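You operate a simulated robot arm through the tools that you are given. There is no shell and no other tool. Be economical: measure what you need, move in short steps, check, and stop when the job is done.

Carry out the task below with a simulated robot arm. There is one attempt and no reset: what you move stays moved.

JOB
Bend the comb's bent arm back to the TRUE line with the lever.
Fine: comb to its stop and clamped first; lever back and clamp freed after.

It is judged by the outcome, as a careful person would: the job done as asked, and still so three seconds after it is handed in. It fails if anything else is knocked over, pushed out of place, dropped, spilled or broken.

ROBOT AND FRAMES
A 7-joint arm with a fingered hand, fixed in place. Base frame: the origin is at the foot of the arm, x ahead of it, y to its left, z up; the work surface is at about z = 850. Lengths are in mm, angles in degrees, forces in N, time in s.
With the tool pointing down near the work surface it reaches from about 200 to 640 mm from the base axis. Its first joint turns from -115.0 to 115.0 degrees. Payload 3.1 kg.
Tool frame: the origin (TCP) lies between the finger pads and is the grasp point; the fingertips stand 22 mm ahead of it; z points along the fingers, y is the line along which they close. The gripper opens to 112 mm. The gripper's body begins 60 mm behind the TCP. The gripper is a hand of 3 fingers: y runs from the thumb to the fingers, the wrist lies at [0, 0, -218] in the tool frame, and closing takes about 1.5 s.
Orientation is that of the tool frame in the base frame, as a unit quaternion [x, y, z, w]. With the fingers straight down and closing along the base's y, the tool's x points along the base's -x, its y along +y and its z along -z.

CONTROLS
- The arm moves only by the tool send_rows. Its argument "commands" is a list of rows, each an object (a shift or turn left out is 0, a gripper value left out holds the last) with "translation": the shift along the base's x, y, z in units of 50 mm (1.0 is 50 mm), a list of three; "dr": the turn, a rotation vector about the base's x, y, z in units of 6 degrees (1.0 is 6 degrees), a list of three. In form: [{"translation": [tx, ty, tz], "dr": [ax, ay, az]}, ...]. A call has 1 to 8 rows; each row shifts and turns the commanded pose from where the row before left it. "grip" is the finger opening in mm, from 0 to 112, set as the call begins (left out, the last holds). A call with a number of a shift or a turn outside -1 to 1 is refused whole. Each row takes 0.2 s and may step no farther than 50 mm and 8.6 degrees from the row before; otherwise, or with a gripper value out of range, the whole call is refused. A pose out of reach is approached as far as the arm can. The call stops where the force on the tool passes 50 N (or 10 N more than at its start, if that is more) or the arm is blocked; 0.2 s more then pass. Each finger travels about 108 mm/s and halts on what it meets, pressing with about 25 N; the grip force reading is that of the motor and also rises with nothing between the fingers. The clock runs only during rows and for 0.2 s after the last one: add rows that do not move to give the fingers time. The reply holds the time, the measured pose of the TCP, the force on the tool along the base axes, the opening and the grip force, in the units named above and with some noise, with the torque about the TCP (base axes, N m) and any sound that the robot's microphone picked up, and new pictures: "pictures" is both (left out), scene, wrist or none.
- Cameras (640 x 400 px; columns grow to the right, rows downward): "scene" is fixed at [49.2, -499.3, 1577.6]; the picture's right is [0.55, -0.83, 0.00], its down [-0.67, -0.45, -0.59] and it looks along [0.49, 0.33, -0.81] (base axes); focal length 338 px, centre (320, 200). "wrist" rides on the gripper at [66, 3, -80] in the tool frame; the picture's right is [-0.05, 1.00, 0.00], its down [-0.77, -0.04, -0.64] and it looks along [-0.64, -0.03, 0.77] (tool axes); focal length 275 px, centre (320, 200).
- move_column(by): slides the trunk up (or, below 0, down) by that many mm; the arm rides with it, the base frame stays. It gives what a move gives, with no picture.
- move_fingers(finger1, finger2, thumb_bend): sets how far each is bent, from 0 (flat) to 1 (curled in); at 0.3 the hand is open as for a grip, at 0.7 the pads meet at the TCP. One left out holds its place. A second passes; each finger stops where it meets its share of the squeeze, and holds until it gets a number again. A gripper value or a shape takes the hand back. It gives what a move gives, with no picture; readings hold the bend of each and the force on the fingers (four entries, about 0 where the hand has none), thumb and palm.
- set_grasp(shape): the hand has 3 fingers and takes this shape, open, in about a second: jaw (thumb against the fingers, like two jaws); tri (thumb and two fingers); tip (a fingertip pinch); poke (one finger out to press); point (the index stretched); flat (the hand flat); cup (the hand cupped); fist (a fist). The gripper value then closes the fingers along that shape, each until it touches; the sizes above hold for jaw. It gives what a move gives, with no picture.
- point_at(camera, pixels): for up to 12 pixels [column, row] of the newest picture of that camera ("zoom" is the newest enlarged one), the place [x, y, z] in the base frame of the surface seen there, good to about 2 mm. No time passes.
- enlarge(camera, box): a new picture of the part [left, top, right, bottom] of that camera's present view, enlarged. No time passes.
- close_job(): hands the job in; it is judged then, once.

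Keep the steps short. Do not move on a guess: measure, check each grasp and each placing, and mend mistakes. In all there are 80 turns and 200 pictures (those below and enlarged ones count). Leave the gripper open and the arm clear of the work at the hand-in unless told otherwise, and finish with a single line.

The tools are called after ">>>" as a command line: name --argument value ..., lists and objects as JSON in quotes. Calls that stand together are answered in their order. send_rows: Moves the arm, as the interface text tells. Its arguments: {"type":"object","properties":{"commands":{"type":"array","items":{"type":"object","properties":{"translation":{"type":"array","items":{"type":"number"}},"dr":{"type":"array","items":{"type":"number"}}}}},"grip":{"type":"number"},"pictures":{"type":"string","enum":["both","scene","wrist","none"]}},"required":["commands"]} The other tools are called the same way: move_column (by) slides the trunk up or down; set_grasp (shape) gives the hand a shape; move_fingers (finger1, finger2, thumb_bend) moves the fingers one by one; point_at (camera, pixels) gives the place of the surface under pixels of a picture; enlarge (camera, box) takes an enlarged picture of a part of a camera's view; close_job () hands the job in.

At the start:

```text
time_s: 0.0
tool_pos: [429.8, -265.9, 1202.5]
tcp_rot: [0.0, 1.0, 0.0, 0.0]
wrist_force: [1.2, 0.8, 0.5]
ft_torque: [-0.02, 0.01, -0.01]
finger_gap: 111.8
grip_force: 0.2
shape: jaw
bend: [0.3, 0.3, 0.3]
finger forces: [0.1, 0.0, 0.0, 0.1, 0.0, 0.0]
trunk travel left (down, up): [-800.0, 190.0]
```

scene: 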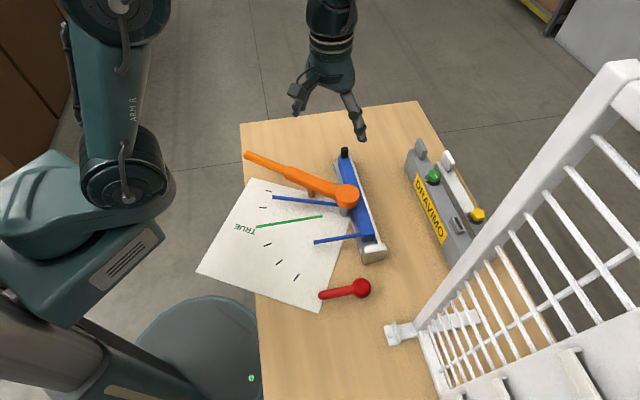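
wrist: 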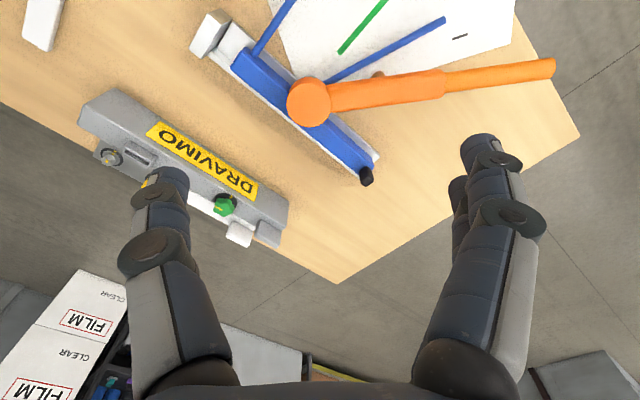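

I see a blue comb with two arms, an orange lever, a red clamp handle and a paper with a green TRUE line. I'll enlarge the work area first.

>>> enlarge --camera "scene" --box '[190, 130, 430, 320]'

>>> enlarge --camera "wrist" --box '[180, 0, 580, 200]'

>>> point_at --camera "scene" --pixels '[[345, 153], [375, 252], [348, 195], [246, 154], [362, 288], [322, 296], [317, 242], [275, 198], [258, 226], [321, 217], [355, 236], [335, 202]]'

```text
2.11 times, centred on (310, 225) of scene
```

zoom: 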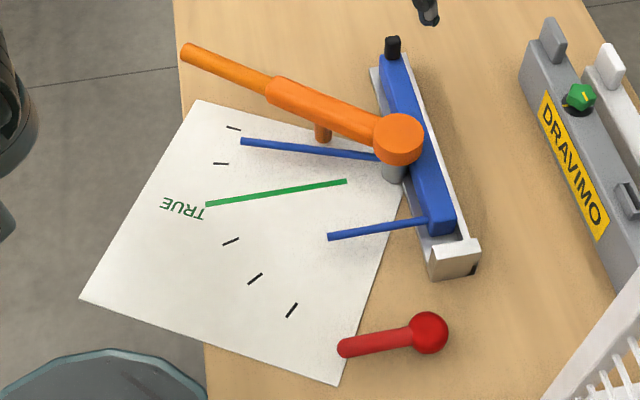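

```text
1.60 times, centred on (380, 100) of wrist
```

zoom: 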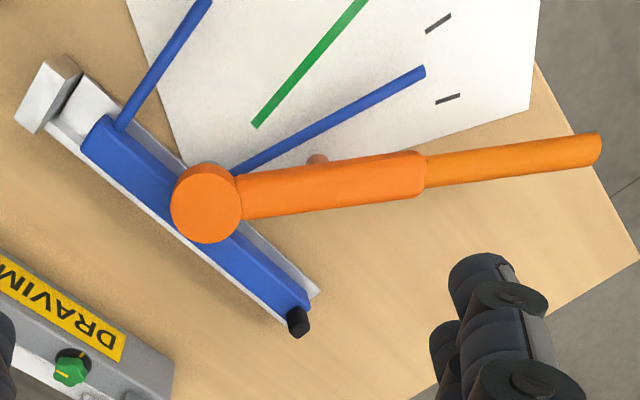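

```text
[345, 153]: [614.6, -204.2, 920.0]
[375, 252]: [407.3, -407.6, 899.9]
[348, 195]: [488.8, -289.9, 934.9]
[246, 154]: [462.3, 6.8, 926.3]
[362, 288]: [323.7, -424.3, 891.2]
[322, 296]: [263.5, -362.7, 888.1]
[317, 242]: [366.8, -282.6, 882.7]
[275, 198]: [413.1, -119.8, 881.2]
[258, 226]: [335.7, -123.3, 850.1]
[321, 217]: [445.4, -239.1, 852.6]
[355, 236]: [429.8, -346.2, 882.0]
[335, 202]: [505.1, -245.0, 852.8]
```

>>> enlarge --camera "scene" --box '[310, 140, 400, 200]'

>>> enlarge --camera "scene" --box '[300, 200, 400, 310]'

>>> enlarge --camera "scene" --box '[240, 170, 370, 250]'

>>> enlarge --camera "scene" --box '[390, 130, 500, 270]'

```text
6.67 times, centred on (355, 170) of scene
```

zoom: 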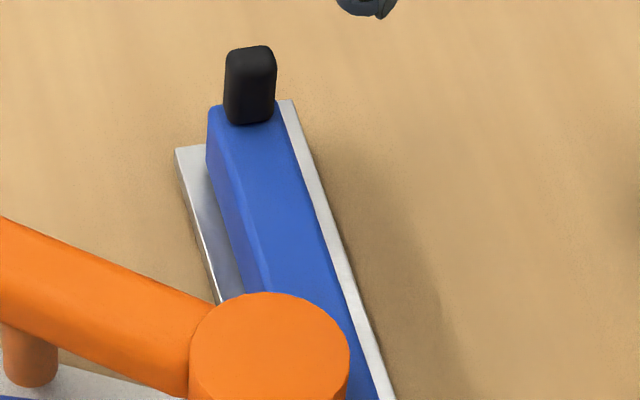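

```text
3.64 times, centred on (350, 255) of scene
```

zoom: 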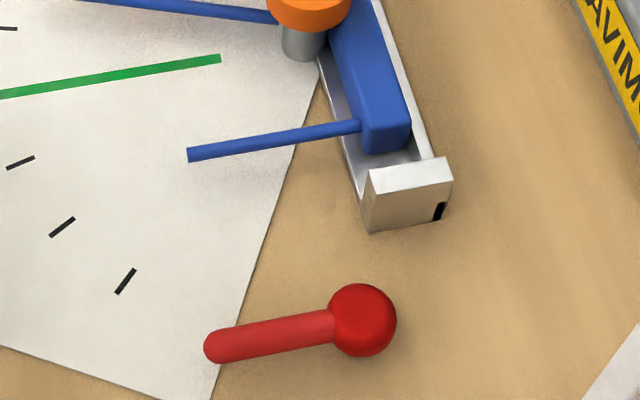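

```text
4.92 times, centred on (305, 210) of scene
```

zoom: 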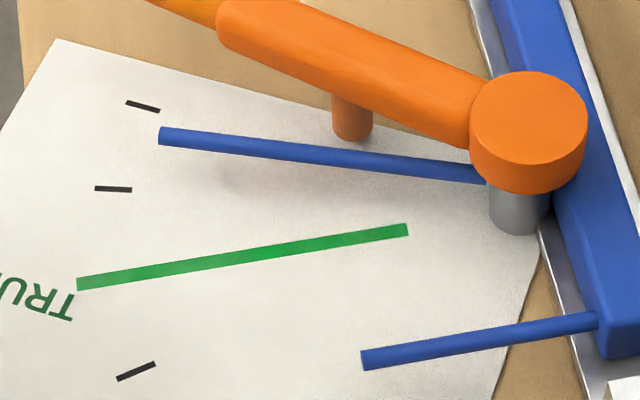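

```text
2.86 times, centred on (445, 200) of scene
```

zoom: 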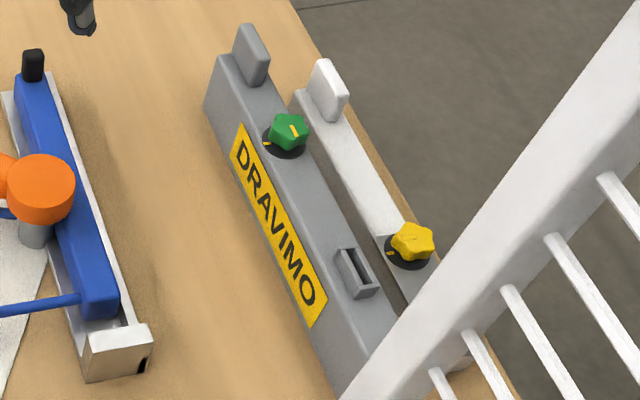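

>>> enlarge --camera "scene" --box '[310, 270, 380, 310]'

>>> point_at --camera "scene" --pixels '[[361, 238], [366, 238], [363, 247], [371, 257], [372, 247], [380, 288], [324, 300], [330, 295], [312, 192], [300, 178], [345, 165], [343, 148]]'

>>> enlarge --camera "wrist" --box '[180, 0, 310, 80]'

```text
9.14 times, centred on (345, 290) of scene
```

zoom: 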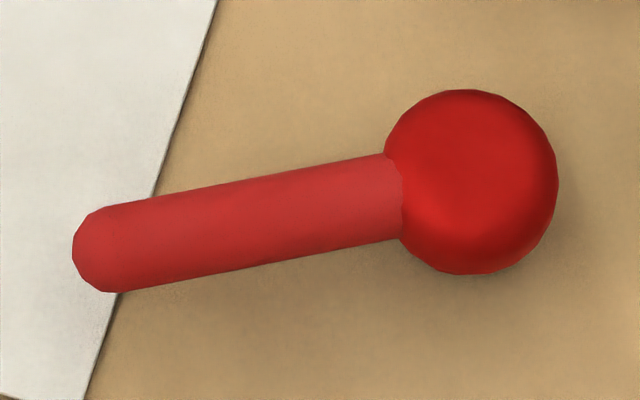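

```text
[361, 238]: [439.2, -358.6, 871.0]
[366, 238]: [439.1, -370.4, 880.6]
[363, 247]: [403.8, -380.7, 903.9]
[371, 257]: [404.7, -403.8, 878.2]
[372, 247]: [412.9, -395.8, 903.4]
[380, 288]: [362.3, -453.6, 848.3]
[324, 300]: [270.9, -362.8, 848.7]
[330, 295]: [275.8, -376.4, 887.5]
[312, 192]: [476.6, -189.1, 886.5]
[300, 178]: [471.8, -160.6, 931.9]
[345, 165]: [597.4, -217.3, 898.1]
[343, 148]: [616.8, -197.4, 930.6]
```

```text
4.92 times, centred on (245, 40) of wrist
```

zoom: 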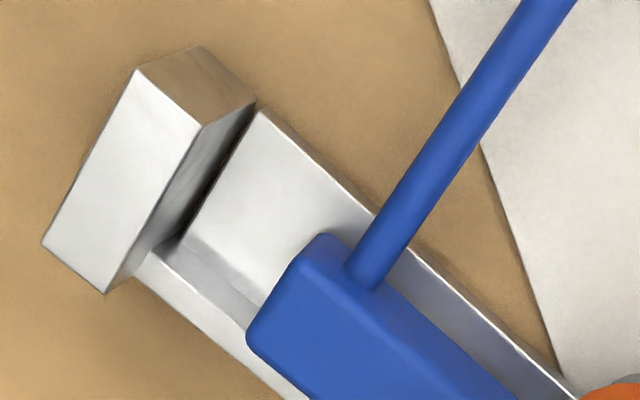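

>>> point_at --camera "scene" --pixels '[[395, 333], [430, 325], [440, 360], [450, 300], [520, 200], [610, 80], [418, 145], [410, 165], [446, 155], [432, 175], [478, 213], [475, 318]]'

>>> send_rows --commands '[{"dr": [0, 0, -1]}, {"dr": [0, 0, -1]}, {"dr": [0, 0, -1]}, {"dr": [0, 0, -1]}, {"dr": [0, 0, -1]}, {"dr": [0, 0, -1]}, {"dr": [0, 0, -1]}, {"dr": [0, 0, -0.5]}]' --grip 60

```text
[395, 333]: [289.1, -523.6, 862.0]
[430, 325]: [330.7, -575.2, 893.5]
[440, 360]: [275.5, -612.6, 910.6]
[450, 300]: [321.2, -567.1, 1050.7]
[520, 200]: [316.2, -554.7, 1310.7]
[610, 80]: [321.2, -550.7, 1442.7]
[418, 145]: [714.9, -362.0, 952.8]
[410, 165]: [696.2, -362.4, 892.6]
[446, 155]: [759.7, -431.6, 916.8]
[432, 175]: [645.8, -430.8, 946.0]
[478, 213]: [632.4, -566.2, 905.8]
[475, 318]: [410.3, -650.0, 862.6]
```

```text
time_s: 1.8
tool_pos: [430.7, -265.2, 1203.6]
tcp_rot: [0.383, 0.924, 0.001, 0.001]
wrist_force: [0.4, 0.6, 0.4]
ft_torque: [-0.01, 0.02, 0.03]
finger_gap: 60.8
grip_force: 0.1
shape: jaw
bend: [0.72, 0.72, 0.7]
finger forces: [0.1, 0.0, 0.0, 0.0, 0.0, 0.0]
trunk travel left (down, up): [-800.0, 190.0]
```

scene: 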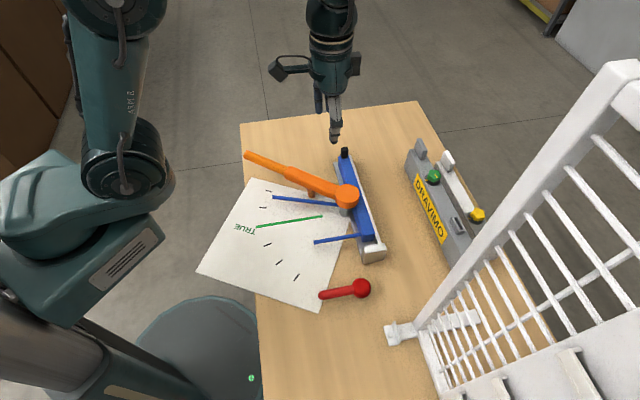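
wrist: 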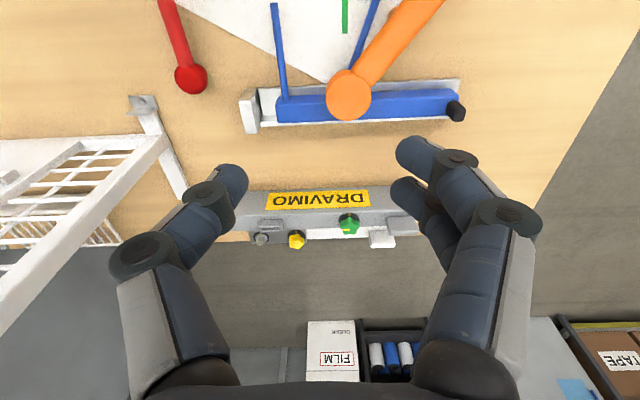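

Next I move above the black knob (about [610,-203], top z≈930), staying high to check reach.

>>> send_rows --commands '[{"translation": [0.9, 0.3, 0]}, {"translation": [0.9, 0.3, 0]}, {"translation": [0.9, 0.3, -0.1]}, {"translation": [0.86, 0.26, -0.3]}, {"translation": [0, 0, -0.95]}, {"translation": [0, 0, -0.95]}, {"translation": [0, 0, -0.95]}]'

```text
time_s: 3.4
tool_pos: [592.3, -207.5, 1042.2]
tcp_rot: [0.382, 0.924, 0.0, -0.001]
wrist_force: [0.2, -0.5, 0.1]
ft_torque: [-0.01, 0.03, 0.01]
finger_gap: 60.5
grip_force: 0.0
shape: jaw
bend: [0.72, 0.72, 0.7]
finger forces: [0.1, 0.0, 0.0, 0.1, 0.0, 0.0]
out of reach, approached as far as the arm can: row 4
trunk travel left (down, up): [-800.0, 190.0]
```

scene: 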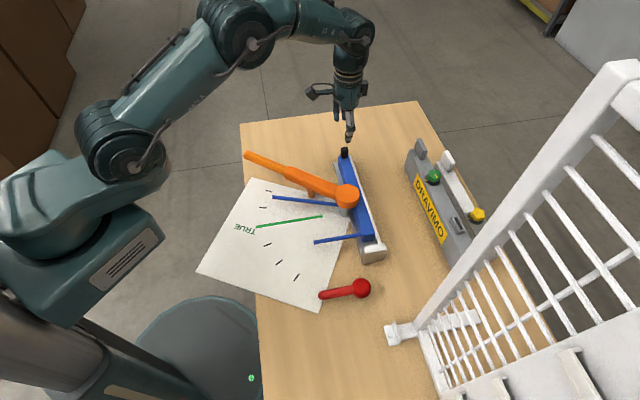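
wrist: 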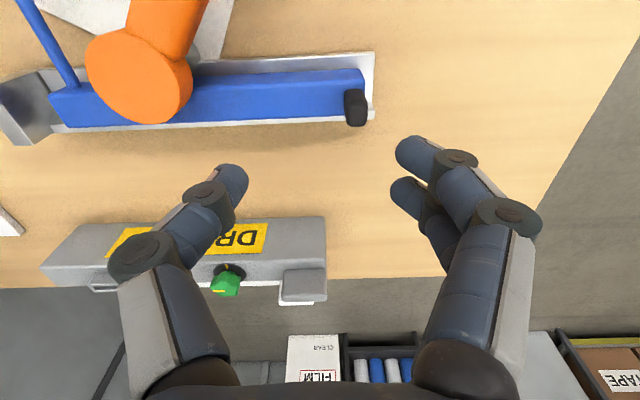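

>>> point_at --camera "wrist" --pixels '[[354, 95], [366, 97], [347, 97], [356, 115], [362, 75]]'

>>> send_rows --commands '[{"translation": [0.3, 0, -0.3]}, {"translation": [0, 0, -0.5]}]'

```text
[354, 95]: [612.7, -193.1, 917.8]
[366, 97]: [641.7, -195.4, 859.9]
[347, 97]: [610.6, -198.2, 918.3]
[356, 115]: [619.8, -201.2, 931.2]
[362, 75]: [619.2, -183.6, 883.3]
```

```text
time_s: 4.0
tool_pos: [605.7, -210.4, 1001.4]
tcp_rot: [0.383, 0.924, -0.001, 0.0]
wrist_force: [0.5, 0.5, 0.0]
ft_torque: [-0.01, 0.0, -0.02]
finger_gap: 60.8
grip_force: 0.1
shape: jaw
bend: [0.72, 0.72, 0.7]
finger forces: [0.0, 0.0, 0.1, 0.1, 0.1, 0.0]
trunk travel left (down, up): [-800.0, 190.0]
```

scene: 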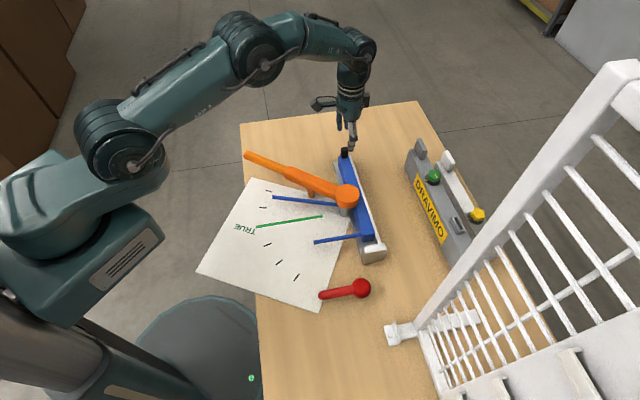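
wrist: 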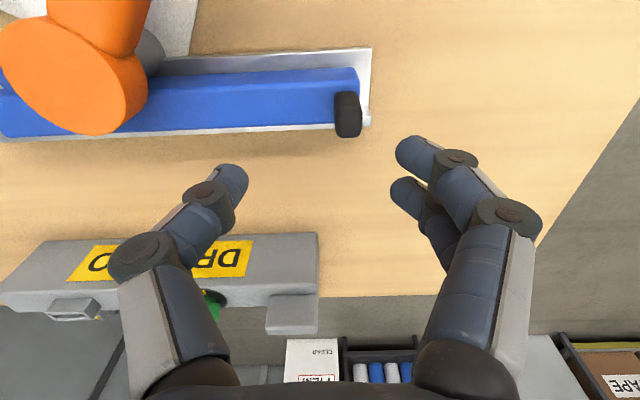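

The knob lies about 15 mm toward the far finger and inside the opening. I descend to put the tips around it, with TCP z about 922.

>>> send_rows --commands '[{"translation": [0.06, 0.08, -0.6]}, {"translation": [0.04, 0.06, -0.6]}, {"translation": [0, 0, -0.36]}]'

>>> enlarge --camera "scene" --box '[305, 100, 405, 200]'

```text
time_s: 4.8
tool_pos: [612.1, -203.4, 923.8]
tcp_rot: [0.382, 0.924, 0.0, 0.0]
wrist_force: [1.0, 0.1, 0.1]
ft_torque: [-0.02, 0.01, 0.0]
finger_gap: 60.5
grip_force: 0.1
shape: jaw
bend: [0.72, 0.72, 0.7]
finger forces: [0.1, 0.0, 0.0, 0.0, 0.0, 0.0]
trunk travel left (down, up): [-800.0, 190.0]
```

scene: 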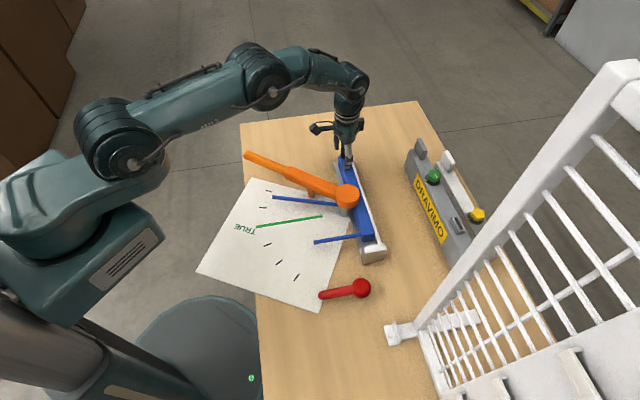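
wrist: 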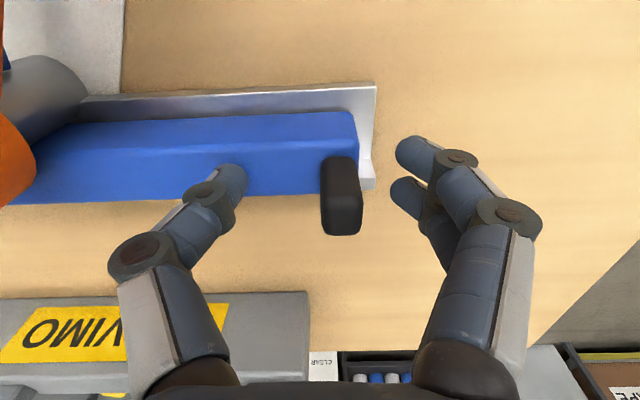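

```text
4.00 times, centred on (355, 150) of scene
```

zoom: 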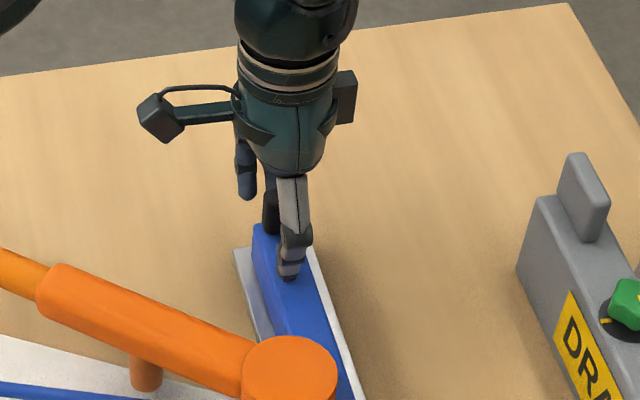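

The knob is between the fingers. I close on it.

>>> send_rows --commands '[{}, {}, {}, {}, {}]' --grip 5

```text
time_s: 6.0
tool_pos: [611.2, -201.7, 924.7]
tcp_rot: [0.382, 0.924, 0.001, 0.0]
wrist_force: [-5.2, 1.5, -4.7]
ft_torque: [0.01, 0.02, 0.13]
finger_gap: 7.0
grip_force: 25.5
shape: jaw
bend: [0.73, 0.71, 0.7]
finger forces: [6.8, 14.0, 0.0, 0.0, 22.1, 0.0]
trunk travel left (down, up): [-800.0, 190.0]
```

scene: 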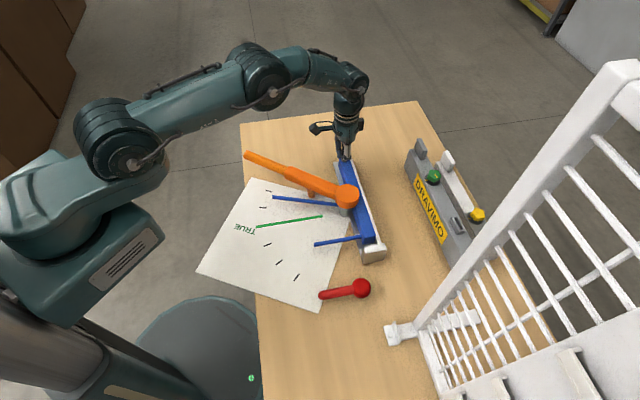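
wrist: 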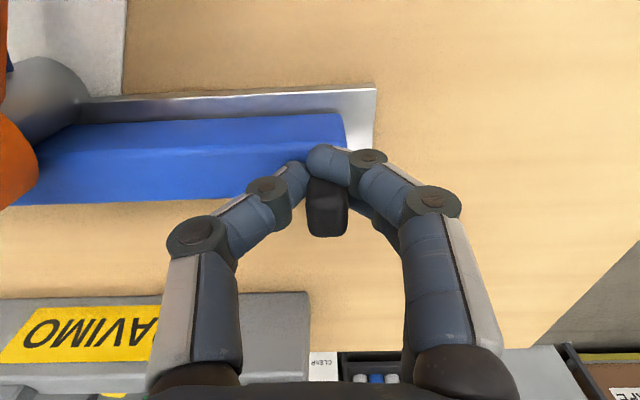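

Gripped (22 N). The comb already moved a little toward the stop. I slide it along the rail in small steps and watch the force.

>>> send_rows --commands '[{"translation": [-0.07, -0.07, 0]}, {"translation": [-0.07, -0.07, 0]}, {}]' --pictures "wrist"

>>> enlarge --camera "scene" --box '[300, 200, 400, 270]'

```text
time_s: 6.8
tool_pos: [604.2, -208.6, 924.2]
tcp_rot: [0.383, 0.924, -0.001, -0.001]
wrist_force: [-5.0, 5.3, -7.6]
ft_torque: [0.08, -0.03, 0.16]
finger_gap: 6.5
grip_force: 25.3
shape: jaw
bend: [0.73, 0.71, 0.7]
finger forces: [8.0, 15.6, 0.1, 0.0, 20.5, 0.0]
trunk travel left (down, up): [-800.0, 190.0]
```

wrist: 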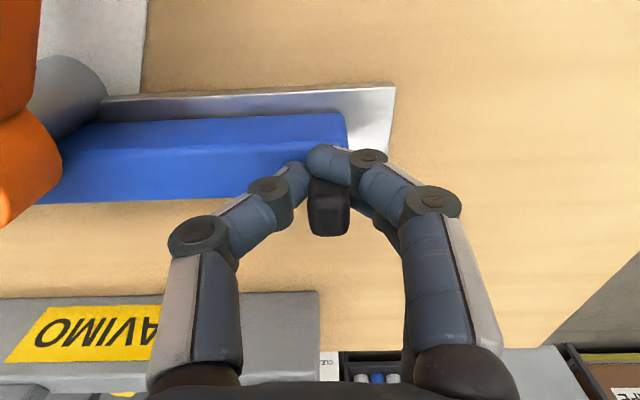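

```text
5.71 times, centred on (350, 235) of scene
```

zoom: 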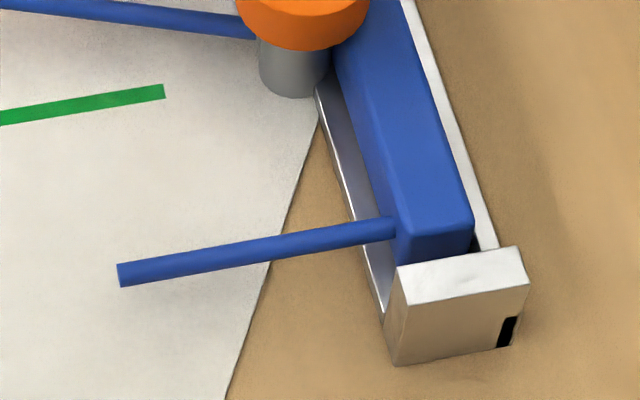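

>>> send_rows --commands '[{"translation": [-0.05, -0.05, 0]}, {"translation": [-0.05, -0.05, 0]}, {"translation": [-0.04, -0.04, 0]}, {}]' --pictures "wrist"

>>> enlarge --camera "scene" --box '[300, 200, 400, 270]'

```text
time_s: 7.8
tool_pos: [598.4, -216.2, 923.7]
tcp_rot: [0.383, 0.924, -0.001, -0.001]
wrist_force: [-6.3, 8.2, -7.9]
ft_torque: [0.05, 0.0, 0.16]
finger_gap: 6.5
grip_force: 24.7
shape: jaw
bend: [0.73, 0.71, 0.7]
finger forces: [9.2, 15.6, 0.0, 0.0, 20.2, 0.1]
trunk travel left (down, up): [-800.0, 190.0]
```

wrist: 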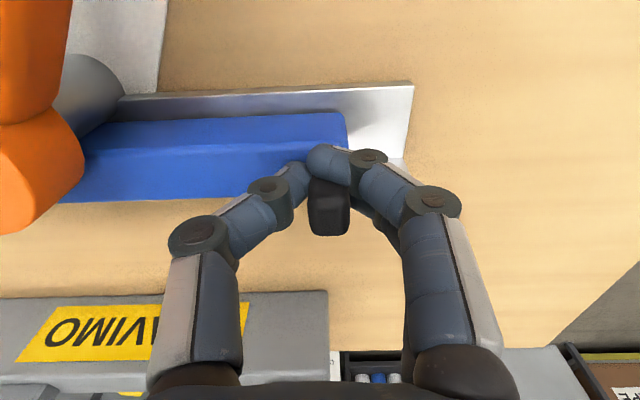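

```text
5.71 times, centred on (350, 235) of scene
```

zoom: 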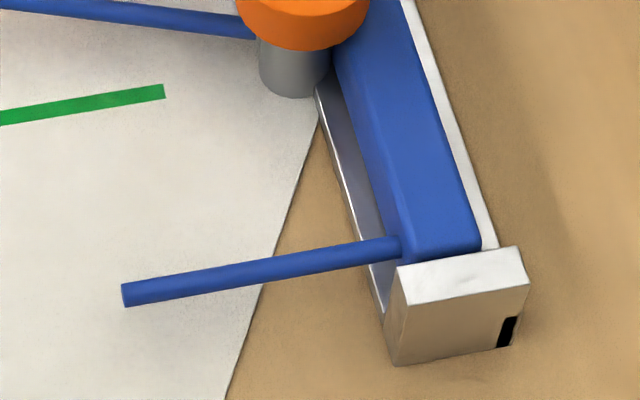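

>>> send_rows --commands '[{"translation": [-0.05, -0.04, 0]}, {"translation": [-0.05, -0.04, 0]}, {"translation": [-0.05, -0.04, 0]}, {"translation": [-0.05, -0.04, 0]}, {}]' --pictures "wrist"

>>> enlarge --camera "scene" --box '[300, 200, 400, 270]'

```text
time_s: 9.0
tool_pos: [590.6, -221.9, 923.4]
tcp_rot: [0.381, 0.925, -0.002, 0.001]
wrist_force: [10.5, 14.5, -2.9]
ft_torque: [0.21, -0.32, 0.16]
finger_gap: 5.5
grip_force: 24.6
shape: jaw
bend: [0.73, 0.71, 0.72]
finger forces: [7.8, 20.2, 0.0, 0.1, 12.4, 0.0]
trunk travel left (down, up): [-800.0, 190.0]
```

wrist: 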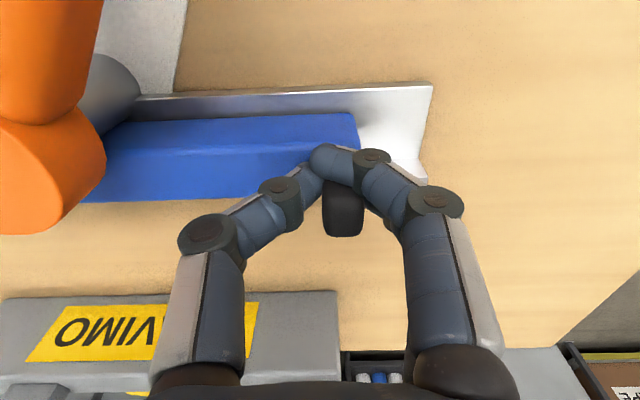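

```text
5.71 times, centred on (350, 235) of scene
```

zoom: 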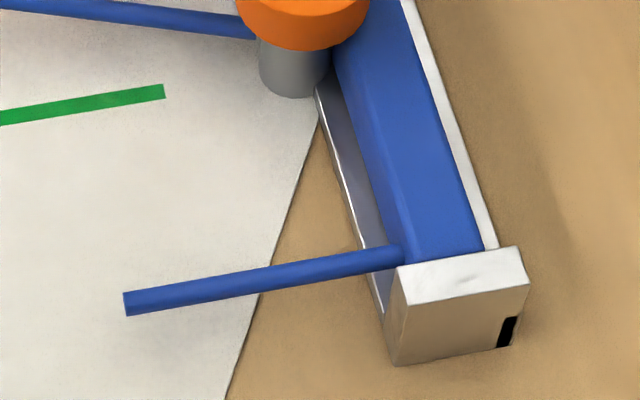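

The reaction is now about 18 N along the rail and the comb sits at the stop. I release, rise and check.

>>> send_rows --commands '[{}, {}, {}, {"translation": [0, 0, 0.8]}, {"translation": [0, 0, 0.8]}, {"translation": [-0.6, 0, 0.6]}]' --grip 60

>>> enlarge --camera "scene" --box '[300, 200, 400, 270]'

```text
time_s: 10.4
tool_pos: [556.1, -225.0, 1034.4]
tcp_rot: [0.383, 0.924, 0.0, 0.001]
wrist_force: [0.0, -0.6, 0.5]
ft_torque: [0.01, 0.0, 0.0]
finger_gap: 60.1
grip_force: 0.0
shape: jaw
bend: [0.72, 0.72, 0.7]
finger forces: [0.0, 0.0, 0.1, 0.1, 0.1, 0.0]
trunk travel left (down, up): [-800.0, 190.0]
```

scene: 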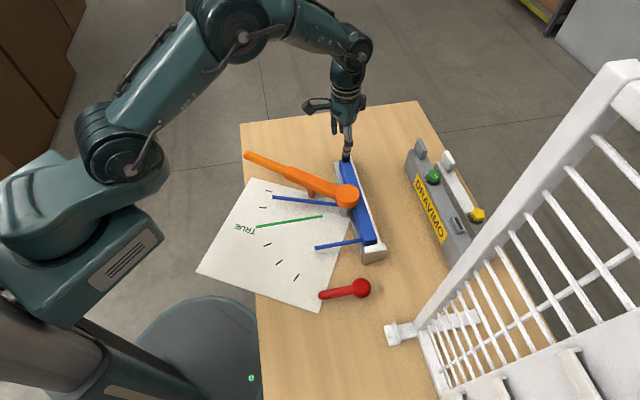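
wrist: 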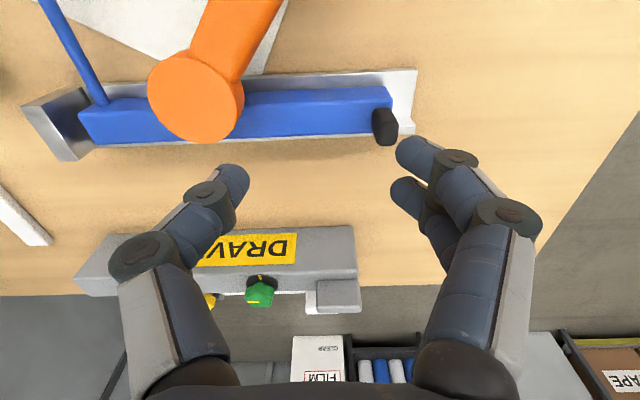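

```text
5.71 times, centred on (350, 235) of scene
```

zoom: 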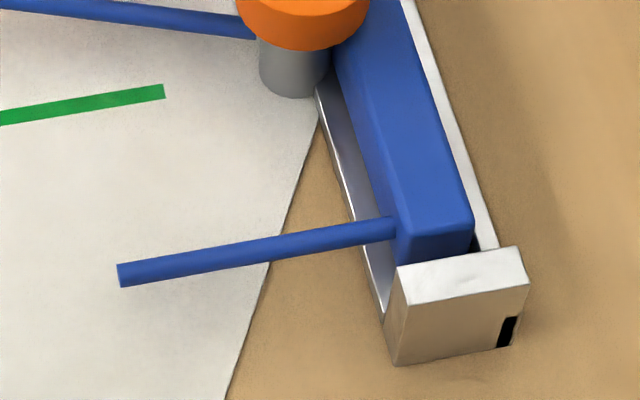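

The comb drifted back about 7 mm on release. I'll push it again with only the far fingers, then back off along the rail without the thumb touching.

>>> send_rows --commands '[{"translation": [0.4, 0.07, -0.6]}, {"translation": [0.4, 0.07, -0.8]}, {"translation": [0, 0, -0.8]}, {}]' --grip 50

```text
time_s: 11.4
tool_pos: [598.6, -219.8, 922.9]
tcp_rot: [0.383, 0.924, -0.001, 0.0]
wrist_force: [-0.2, 0.3, -0.3]
ft_torque: [0.02, 0.0, -0.01]
finger_gap: 50.7
grip_force: 0.0
shape: jaw
bend: [0.73, 0.73, 0.7]
finger forces: [0.0, 0.0, 0.0, 0.1, 0.0, 0.0]
trunk travel left (down, up): [-800.0, 190.0]
```

scene: 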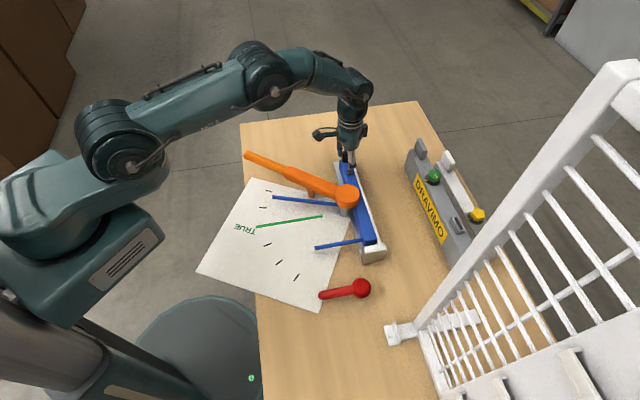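
wrist: 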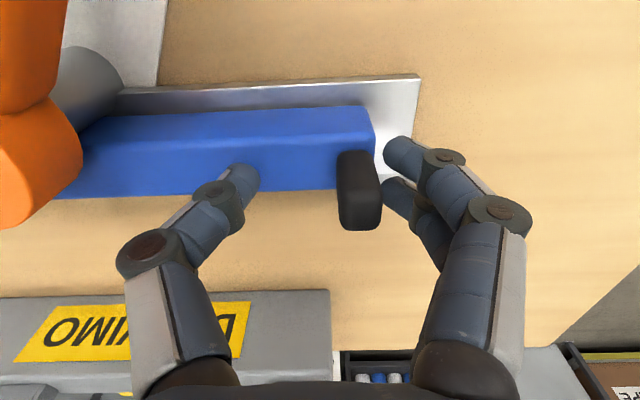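

>>> send_rows --commands '[{"translation": [-0.06, 0.06, 0]}, {"translation": [-0.07, -0.07, 0]}, {"translation": [-0.07, -0.07, 0]}, {"translation": [-0.07, -0.07, 0]}, {}]' --pictures "wrist"

>>> enlarge --camera "scene" --box '[300, 200, 400, 270]'

```text
time_s: 12.6
tool_pos: [584.4, -225.6, 923.7]
tcp_rot: [0.382, 0.924, 0.0, 0.001]
wrist_force: [1.9, 1.2, 0.1]
ft_torque: [-0.01, -0.03, -0.02]
finger_gap: 52.5
grip_force: 0.0
shape: jaw
bend: [0.73, 0.72, 0.7]
finger forces: [0.2, 1.7, 0.0, 0.0, 0.1, 0.0]
trunk travel left (down, up): [-800.0, 190.0]
```

wrist: 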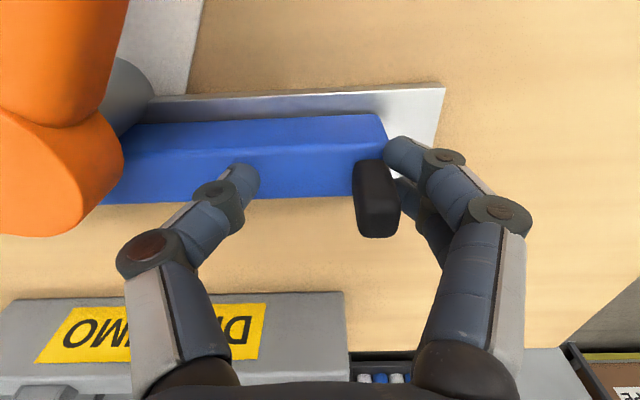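

```text
5.71 times, centred on (350, 235) of scene
```

zoom: 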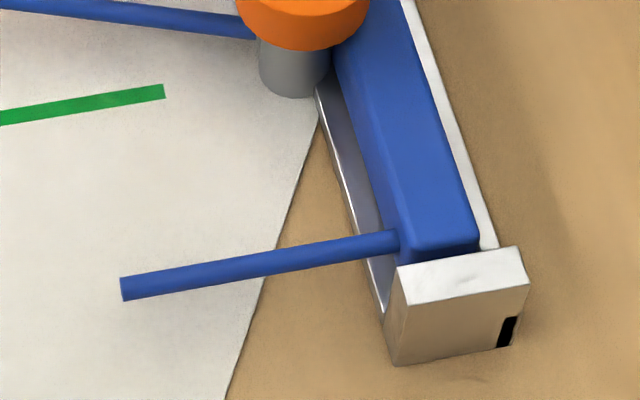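

>>> send_rows --commands '[{"translation": [-0.05, -0.05, 0]}, {"translation": [-0.05, -0.05, 0]}, {"translation": [-0.04, -0.04, 0]}, {}]' --pictures "none"

>>> enlarge --camera "scene" --box '[300, 200, 400, 270]'

```text
time_s: 13.6
tool_pos: [578.0, -231.5, 925.4]
tcp_rot: [0.383, 0.924, 0.001, 0.0]
wrist_force: [2.9, 2.1, -1.0]
ft_torque: [0.06, -0.07, 0.01]
finger_gap: 53.2
grip_force: 0.1
shape: jaw
bend: [0.73, 0.72, 0.7]
finger forces: [0.0, 3.2, 0.0, 0.0, 0.1, 0.0]
trunk travel left (down, up): [-800.0, 190.0]
```

```text
5.71 times, centred on (350, 235) of scene
```

zoom: 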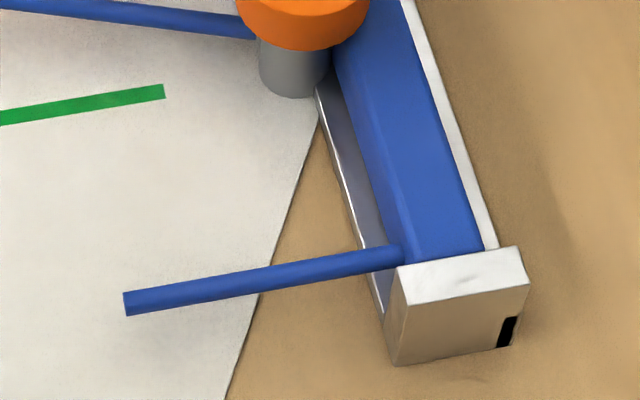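

Same place as the earlier contact. I push a further 3 mm to feel the stop, then back off along the rail.

>>> send_rows --commands '[{"translation": [-0.04, -0.04, 0]}, {"translation": [-0.03, -0.03, 0]}, {}]' --pictures "none"

>>> send_rows --commands '[{"translation": [0.1, 0.1, 0]}, {"translation": [0.08, 0.08, 0]}, {}]' --pictures "wrist"

>>> enlarge --camera "scene" --box '[300, 200, 400, 270]'

```text
time_s: 14.4
tool_pos: [575.7, -234.8, 924.5]
tcp_rot: [0.383, 0.924, 0.0, -0.001]
wrist_force: [4.8, 2.6, 0.0]
ft_torque: [0.06, -0.09, -0.01]
finger_gap: 55.4
grip_force: 0.1
shape: jaw
bend: [0.73, 0.71, 0.7]
finger forces: [0.1, 5.3, 0.1, 0.1, 0.0, 0.1]
trunk travel left (down, up): [-800.0, 190.0]
```

```text
time_s: 15.2
tool_pos: [583.0, -225.6, 924.8]
tcp_rot: [0.383, 0.924, 0.0, 0.0]
wrist_force: [-0.6, 0.4, 0.8]
ft_torque: [0.03, 0.0, 0.02]
finger_gap: 50.8
grip_force: 0.0
shape: jaw
bend: [0.73, 0.73, 0.7]
finger forces: [0.0, 0.0, 0.0, 0.0, 0.1, 0.0]
trunk travel left (down, up): [-800.0, 190.0]
```

wrist: 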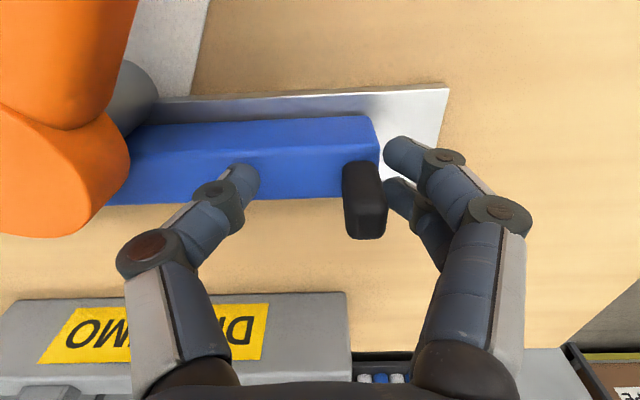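

```text
5.71 times, centred on (350, 235) of scene
```

zoom: 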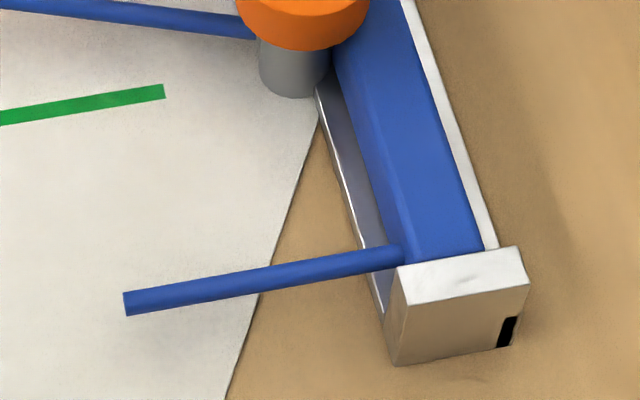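

The comb stays at the stop. I rise and travel above the red clamp handle, keeping orientation so the jaws will straddle it.

>>> send_rows --commands '[{"translation": [0, 0, 0.9]}, {"translation": [0, 0, 0.9]}, {"translation": [-0.9, -0.4, 0.4]}, {"translation": [-0.9, -0.4, 0]}, {"translation": [-0.9, -0.4, 0]}, {"translation": [-0.9, -0.4, 0]}, {"translation": [-0.9, -0.4, 0]}, {"translation": [-0.9, -0.4, 0]}]' --pictures "none"

>>> send_rows --commands '[{"translation": [-0.76, -0.5, 0]}, {"translation": [0, 0, -0.8]}, {}]'

>>> enlarge --camera "scene" --box '[300, 200, 400, 270]'

```text
refused: row 3 steps farther than a row can; nothing moved
```

```text
time_s: 15.7
tool_pos: [552.8, -247.6, 918.7]
tcp_rot: [0.382, 0.924, -0.001, 0.01]
wrist_force: [6.5, 8.0, 26.1]
ft_torque: [-0.09, 0.39, -0.52]
finger_gap: 50.4
grip_force: 0.1
shape: jaw
bend: [0.7, 0.4, 0.71]
finger forces: [0.0, 11.5, 0.0, 0.1, 19.1, 0.0]
trunk travel left (down, up): [-800.0, 190.0]
stopped in row 2: the force on the tool passed its limit at 75 N (the readings are from after the stop); the commanded pose is now the measured one
```

scene: 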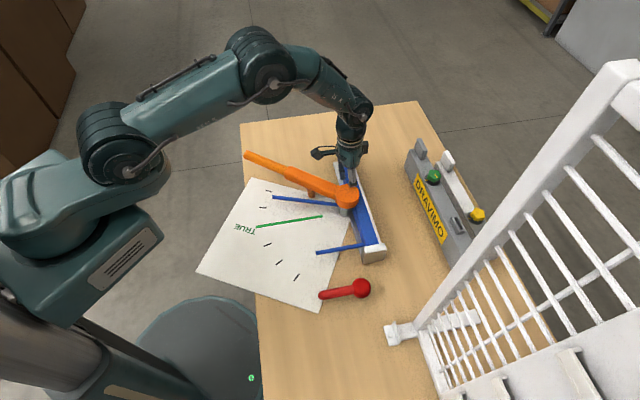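
wrist: 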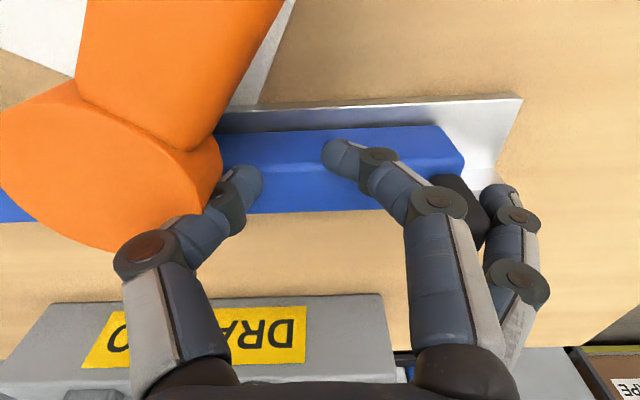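

```text
5.71 times, centred on (350, 235) of scene
```

zoom: 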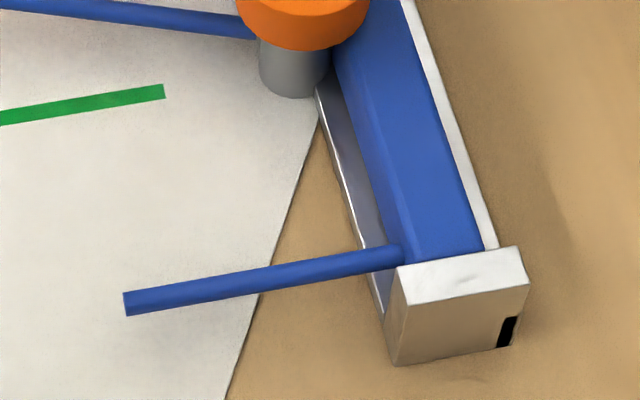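

My mistake: I chained two moves, the first was refused, and the second drove the fingers onto the bar. It stopped on the force limit, and the comb still looks to be at the stop. I retreat straight up and then check lever, rail and arm.

>>> send_rows --commands '[{"translation": [0.1, 0.1, 0.1]}, {"translation": [0, 0, 0.5]}, {"translation": [0, 0, 0.9]}, {"translation": [0, 0, 0.9]}, {"translation": [0, 0, 0.6]}]'

>>> enlarge --camera "scene" --box '[240, 140, 400, 270]'

```text
time_s: 16.9
tool_pos: [554.0, -247.3, 1065.6]
tcp_rot: [0.382, 0.924, 0.0, 0.007]
wrist_force: [0.2, 0.6, 0.7]
ft_torque: [-0.02, 0.01, -0.01]
finger_gap: 10.9
grip_force: 25.6
shape: jaw
bend: [0.66, 0.74, 0.75]
finger forces: [0.0, 0.0, 0.1, 0.1, 0.0, 0.1]
trunk travel left (down, up): [-800.0, 190.0]
```

scene: 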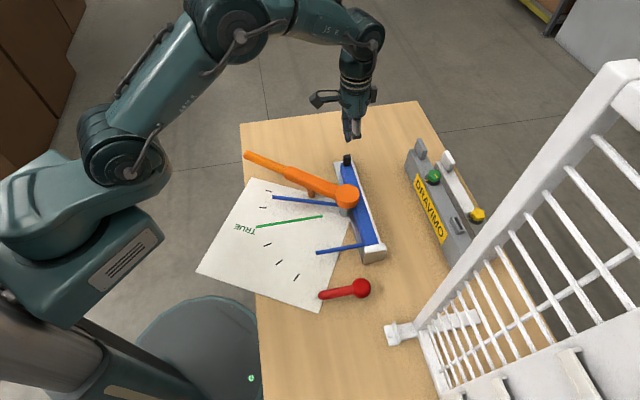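
wrist: 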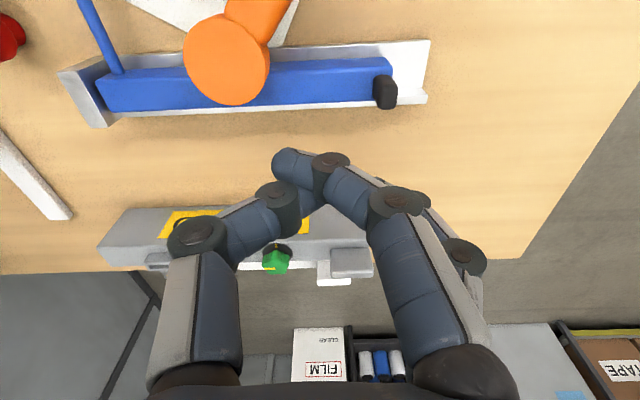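

```text
3.08 times, centred on (320, 205) of scene
```

zoom: 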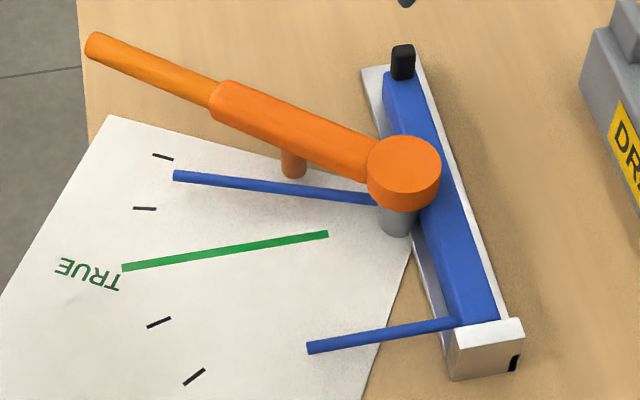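

Everything still stands and the comb is at the stop. I reopen the fingers and travel toward the red handle one call at a time.

>>> send_rows --commands '[{}, {"translation": [-0.9, -0.4, 0]}, {"translation": [-0.9, -0.4, 0]}, {"translation": [-0.9, -0.4, 0]}, {"translation": [-0.9, -0.4, 0]}, {"translation": [-0.9, -0.4, 0]}, {"translation": [-0.9, -0.4, 0]}, {"translation": [-0.2, -0.1, 0]}]' --grip 55

>>> point_at --camera "scene" --pixels '[[322, 295], [335, 292], [350, 289], [362, 288], [362, 298]]'

```text
time_s: 18.7
tool_pos: [276.0, -369.9, 1066.4]
tcp_rot: [0.381, 0.925, 0.0, 0.007]
wrist_force: [-0.6, 0.0, -0.8]
ft_torque: [0.03, 0.0, 0.0]
finger_gap: 54.5
grip_force: 0.0
shape: jaw
bend: [0.73, 0.73, 0.7]
finger forces: [0.0, 0.0, 0.0, 0.1, 0.1, 0.0]
trunk travel left (down, up): [-800.0, 190.0]
```

scene: 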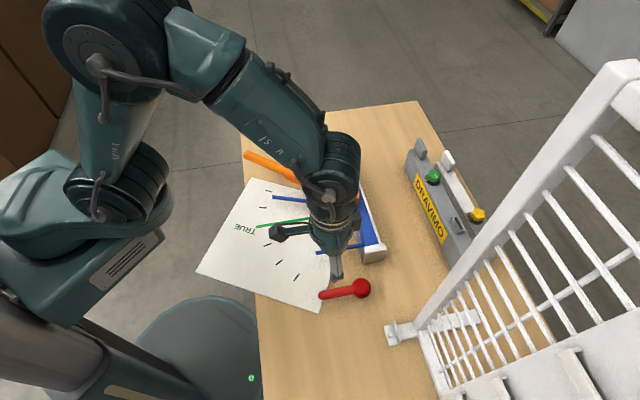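
wrist: 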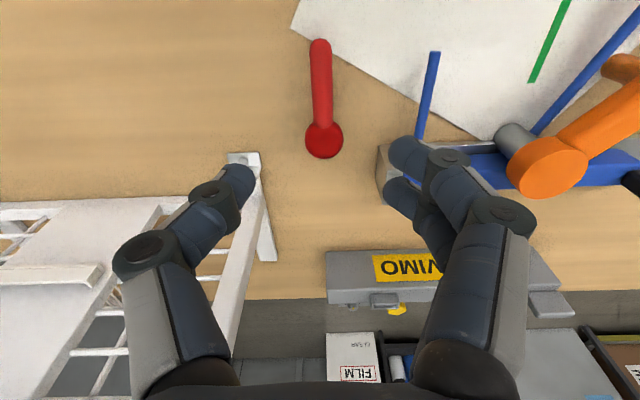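

```text
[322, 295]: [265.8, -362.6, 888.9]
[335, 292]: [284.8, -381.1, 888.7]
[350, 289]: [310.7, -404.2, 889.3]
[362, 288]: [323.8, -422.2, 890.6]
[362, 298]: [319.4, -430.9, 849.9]
```

The handle runs from the ball at (324,-422) to the tip at (266,-363), z≈889. I descend so the jaws straddle it near the tip.

>>> send_rows --commands '[{"translation": [0.03, -0.06, -0.9]}, {"translation": [0, 0, -0.9]}, {"translation": [0, 0, -0.8]}, {"translation": [0, 0, -0.5]}, {"translation": [0, 0, -0.45]}, {}]'

>>> enlarge --camera "scene" --box '[280, 230, 400, 320]'

```text
time_s: 20.1
tool_pos: [276.3, -372.3, 886.7]
tcp_rot: [0.382, 0.924, -0.001, 0.007]
wrist_force: [0.2, 0.3, -0.1]
ft_torque: [0.05, -0.03, -0.01]
finger_gap: 54.7
grip_force: 0.1
shape: jaw
bend: [0.73, 0.73, 0.7]
finger forces: [0.1, 0.0, 0.0, 0.0, 0.0, 0.1]
trunk travel left (down, up): [-800.0, 190.0]
```

scene: 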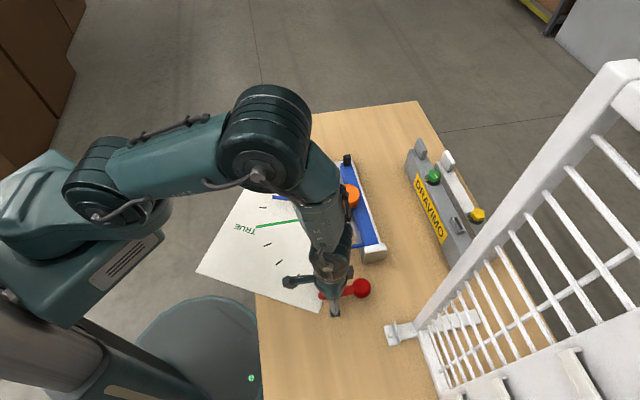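
wrist: 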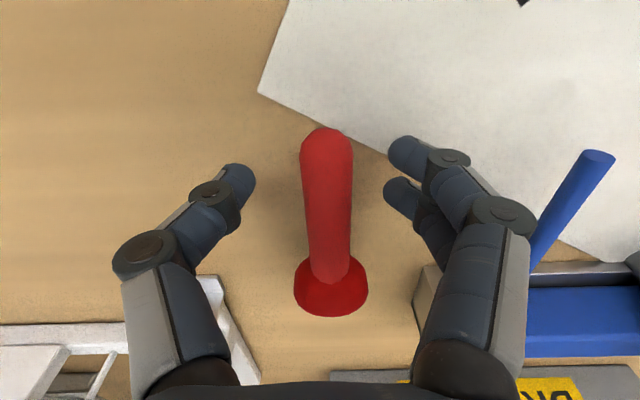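

```text
4.44 times, centred on (340, 275) of scene
```

zoom: 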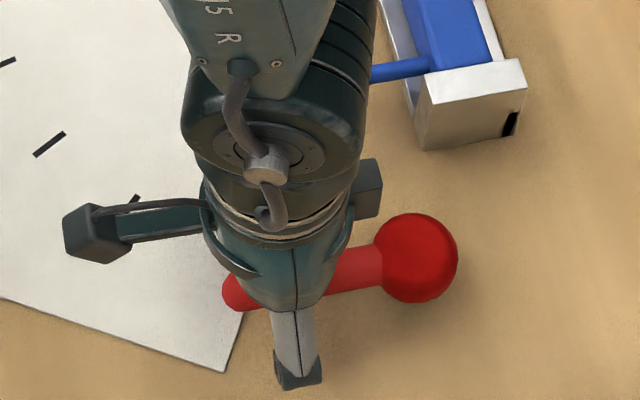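

The handle is between the jaws. I narrow the jaws and test gently which way it turns, first away from the rail.

>>> send_rows --commands '[{}, {}, {"translation": [-0.1, -0.1, 0]}, {"translation": [-0.1, -0.1, 0]}, {"translation": [-0.08, -0.08, 0]}, {}]' --grip 34

```text
time_s: 21.5
tool_pos: [263.4, -386.7, 888.9]
tcp_rot: [0.382, 0.924, -0.002, 0.007]
wrist_force: [8.7, 7.0, -0.7]
ft_torque: [0.08, -0.12, -0.02]
finger_gap: 43.9
grip_force: 0.0
shape: jaw
bend: [0.71, 0.71, 0.7]
finger forces: [4.8, 4.8, 0.0, 0.0, 0.0, 0.0]
trunk travel left (down, up): [-800.0, 190.0]
```

scene: 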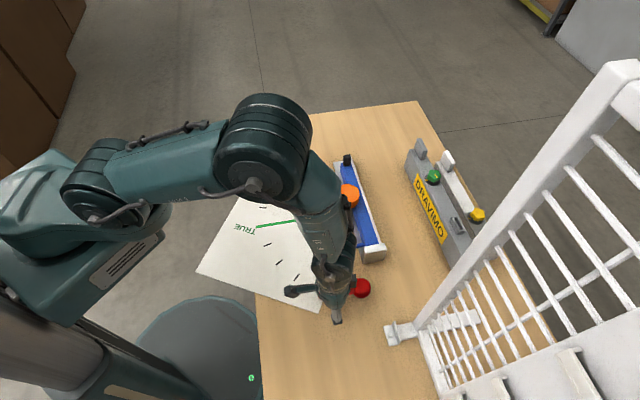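
wrist: 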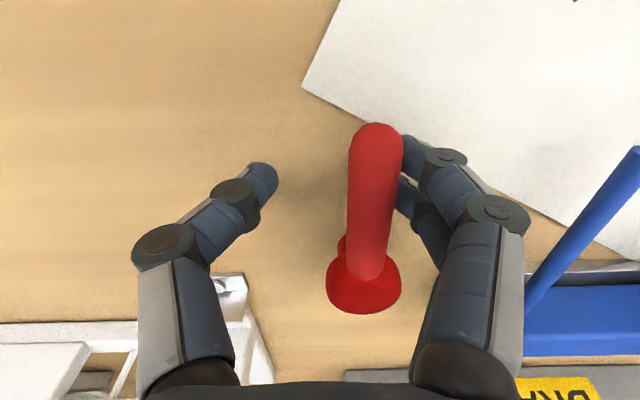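

About 10 N opposes and the handle hardly turned. I test the other way, toward the rail.

>>> send_rows --commands '[{"translation": [0.14, 0.14, 0]}, {"translation": [0.14, 0.14, 0]}, {"translation": [0.12, 0.12, 0]}, {"translation": [0.12, 0.12, 0]}, {"translation": [0.08, 0.08, 0]}, {}]'

```text
time_s: 22.9
tool_pos: [294.6, -357.7, 888.8]
tcp_rot: [0.38, 0.925, 0.0, 0.008]
wrist_force: [-3.2, -2.8, 1.4]
ft_torque: [-0.06, 0.04, 0.01]
finger_gap: 37.1
grip_force: 0.1
shape: jaw
bend: [0.73, 0.73, 0.7]
finger forces: [0.1, 0.0, 0.1, 0.1, 2.3, 0.0]
trunk travel left (down, up): [-800.0, 190.0]
```

scene: 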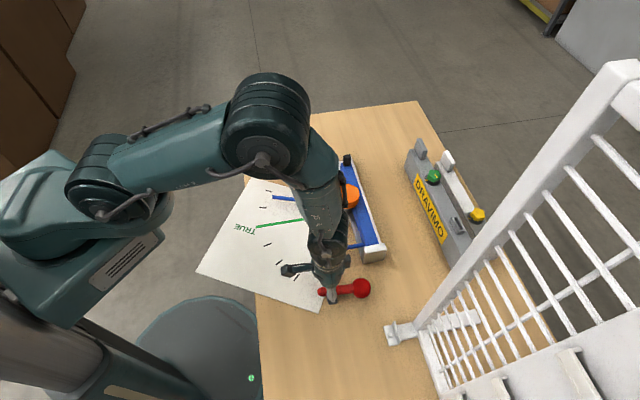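
wrist: 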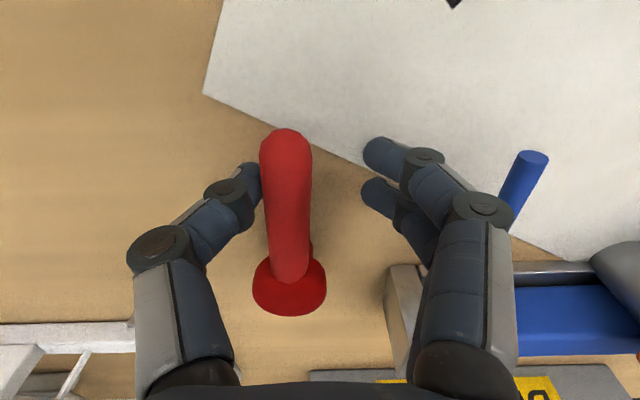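

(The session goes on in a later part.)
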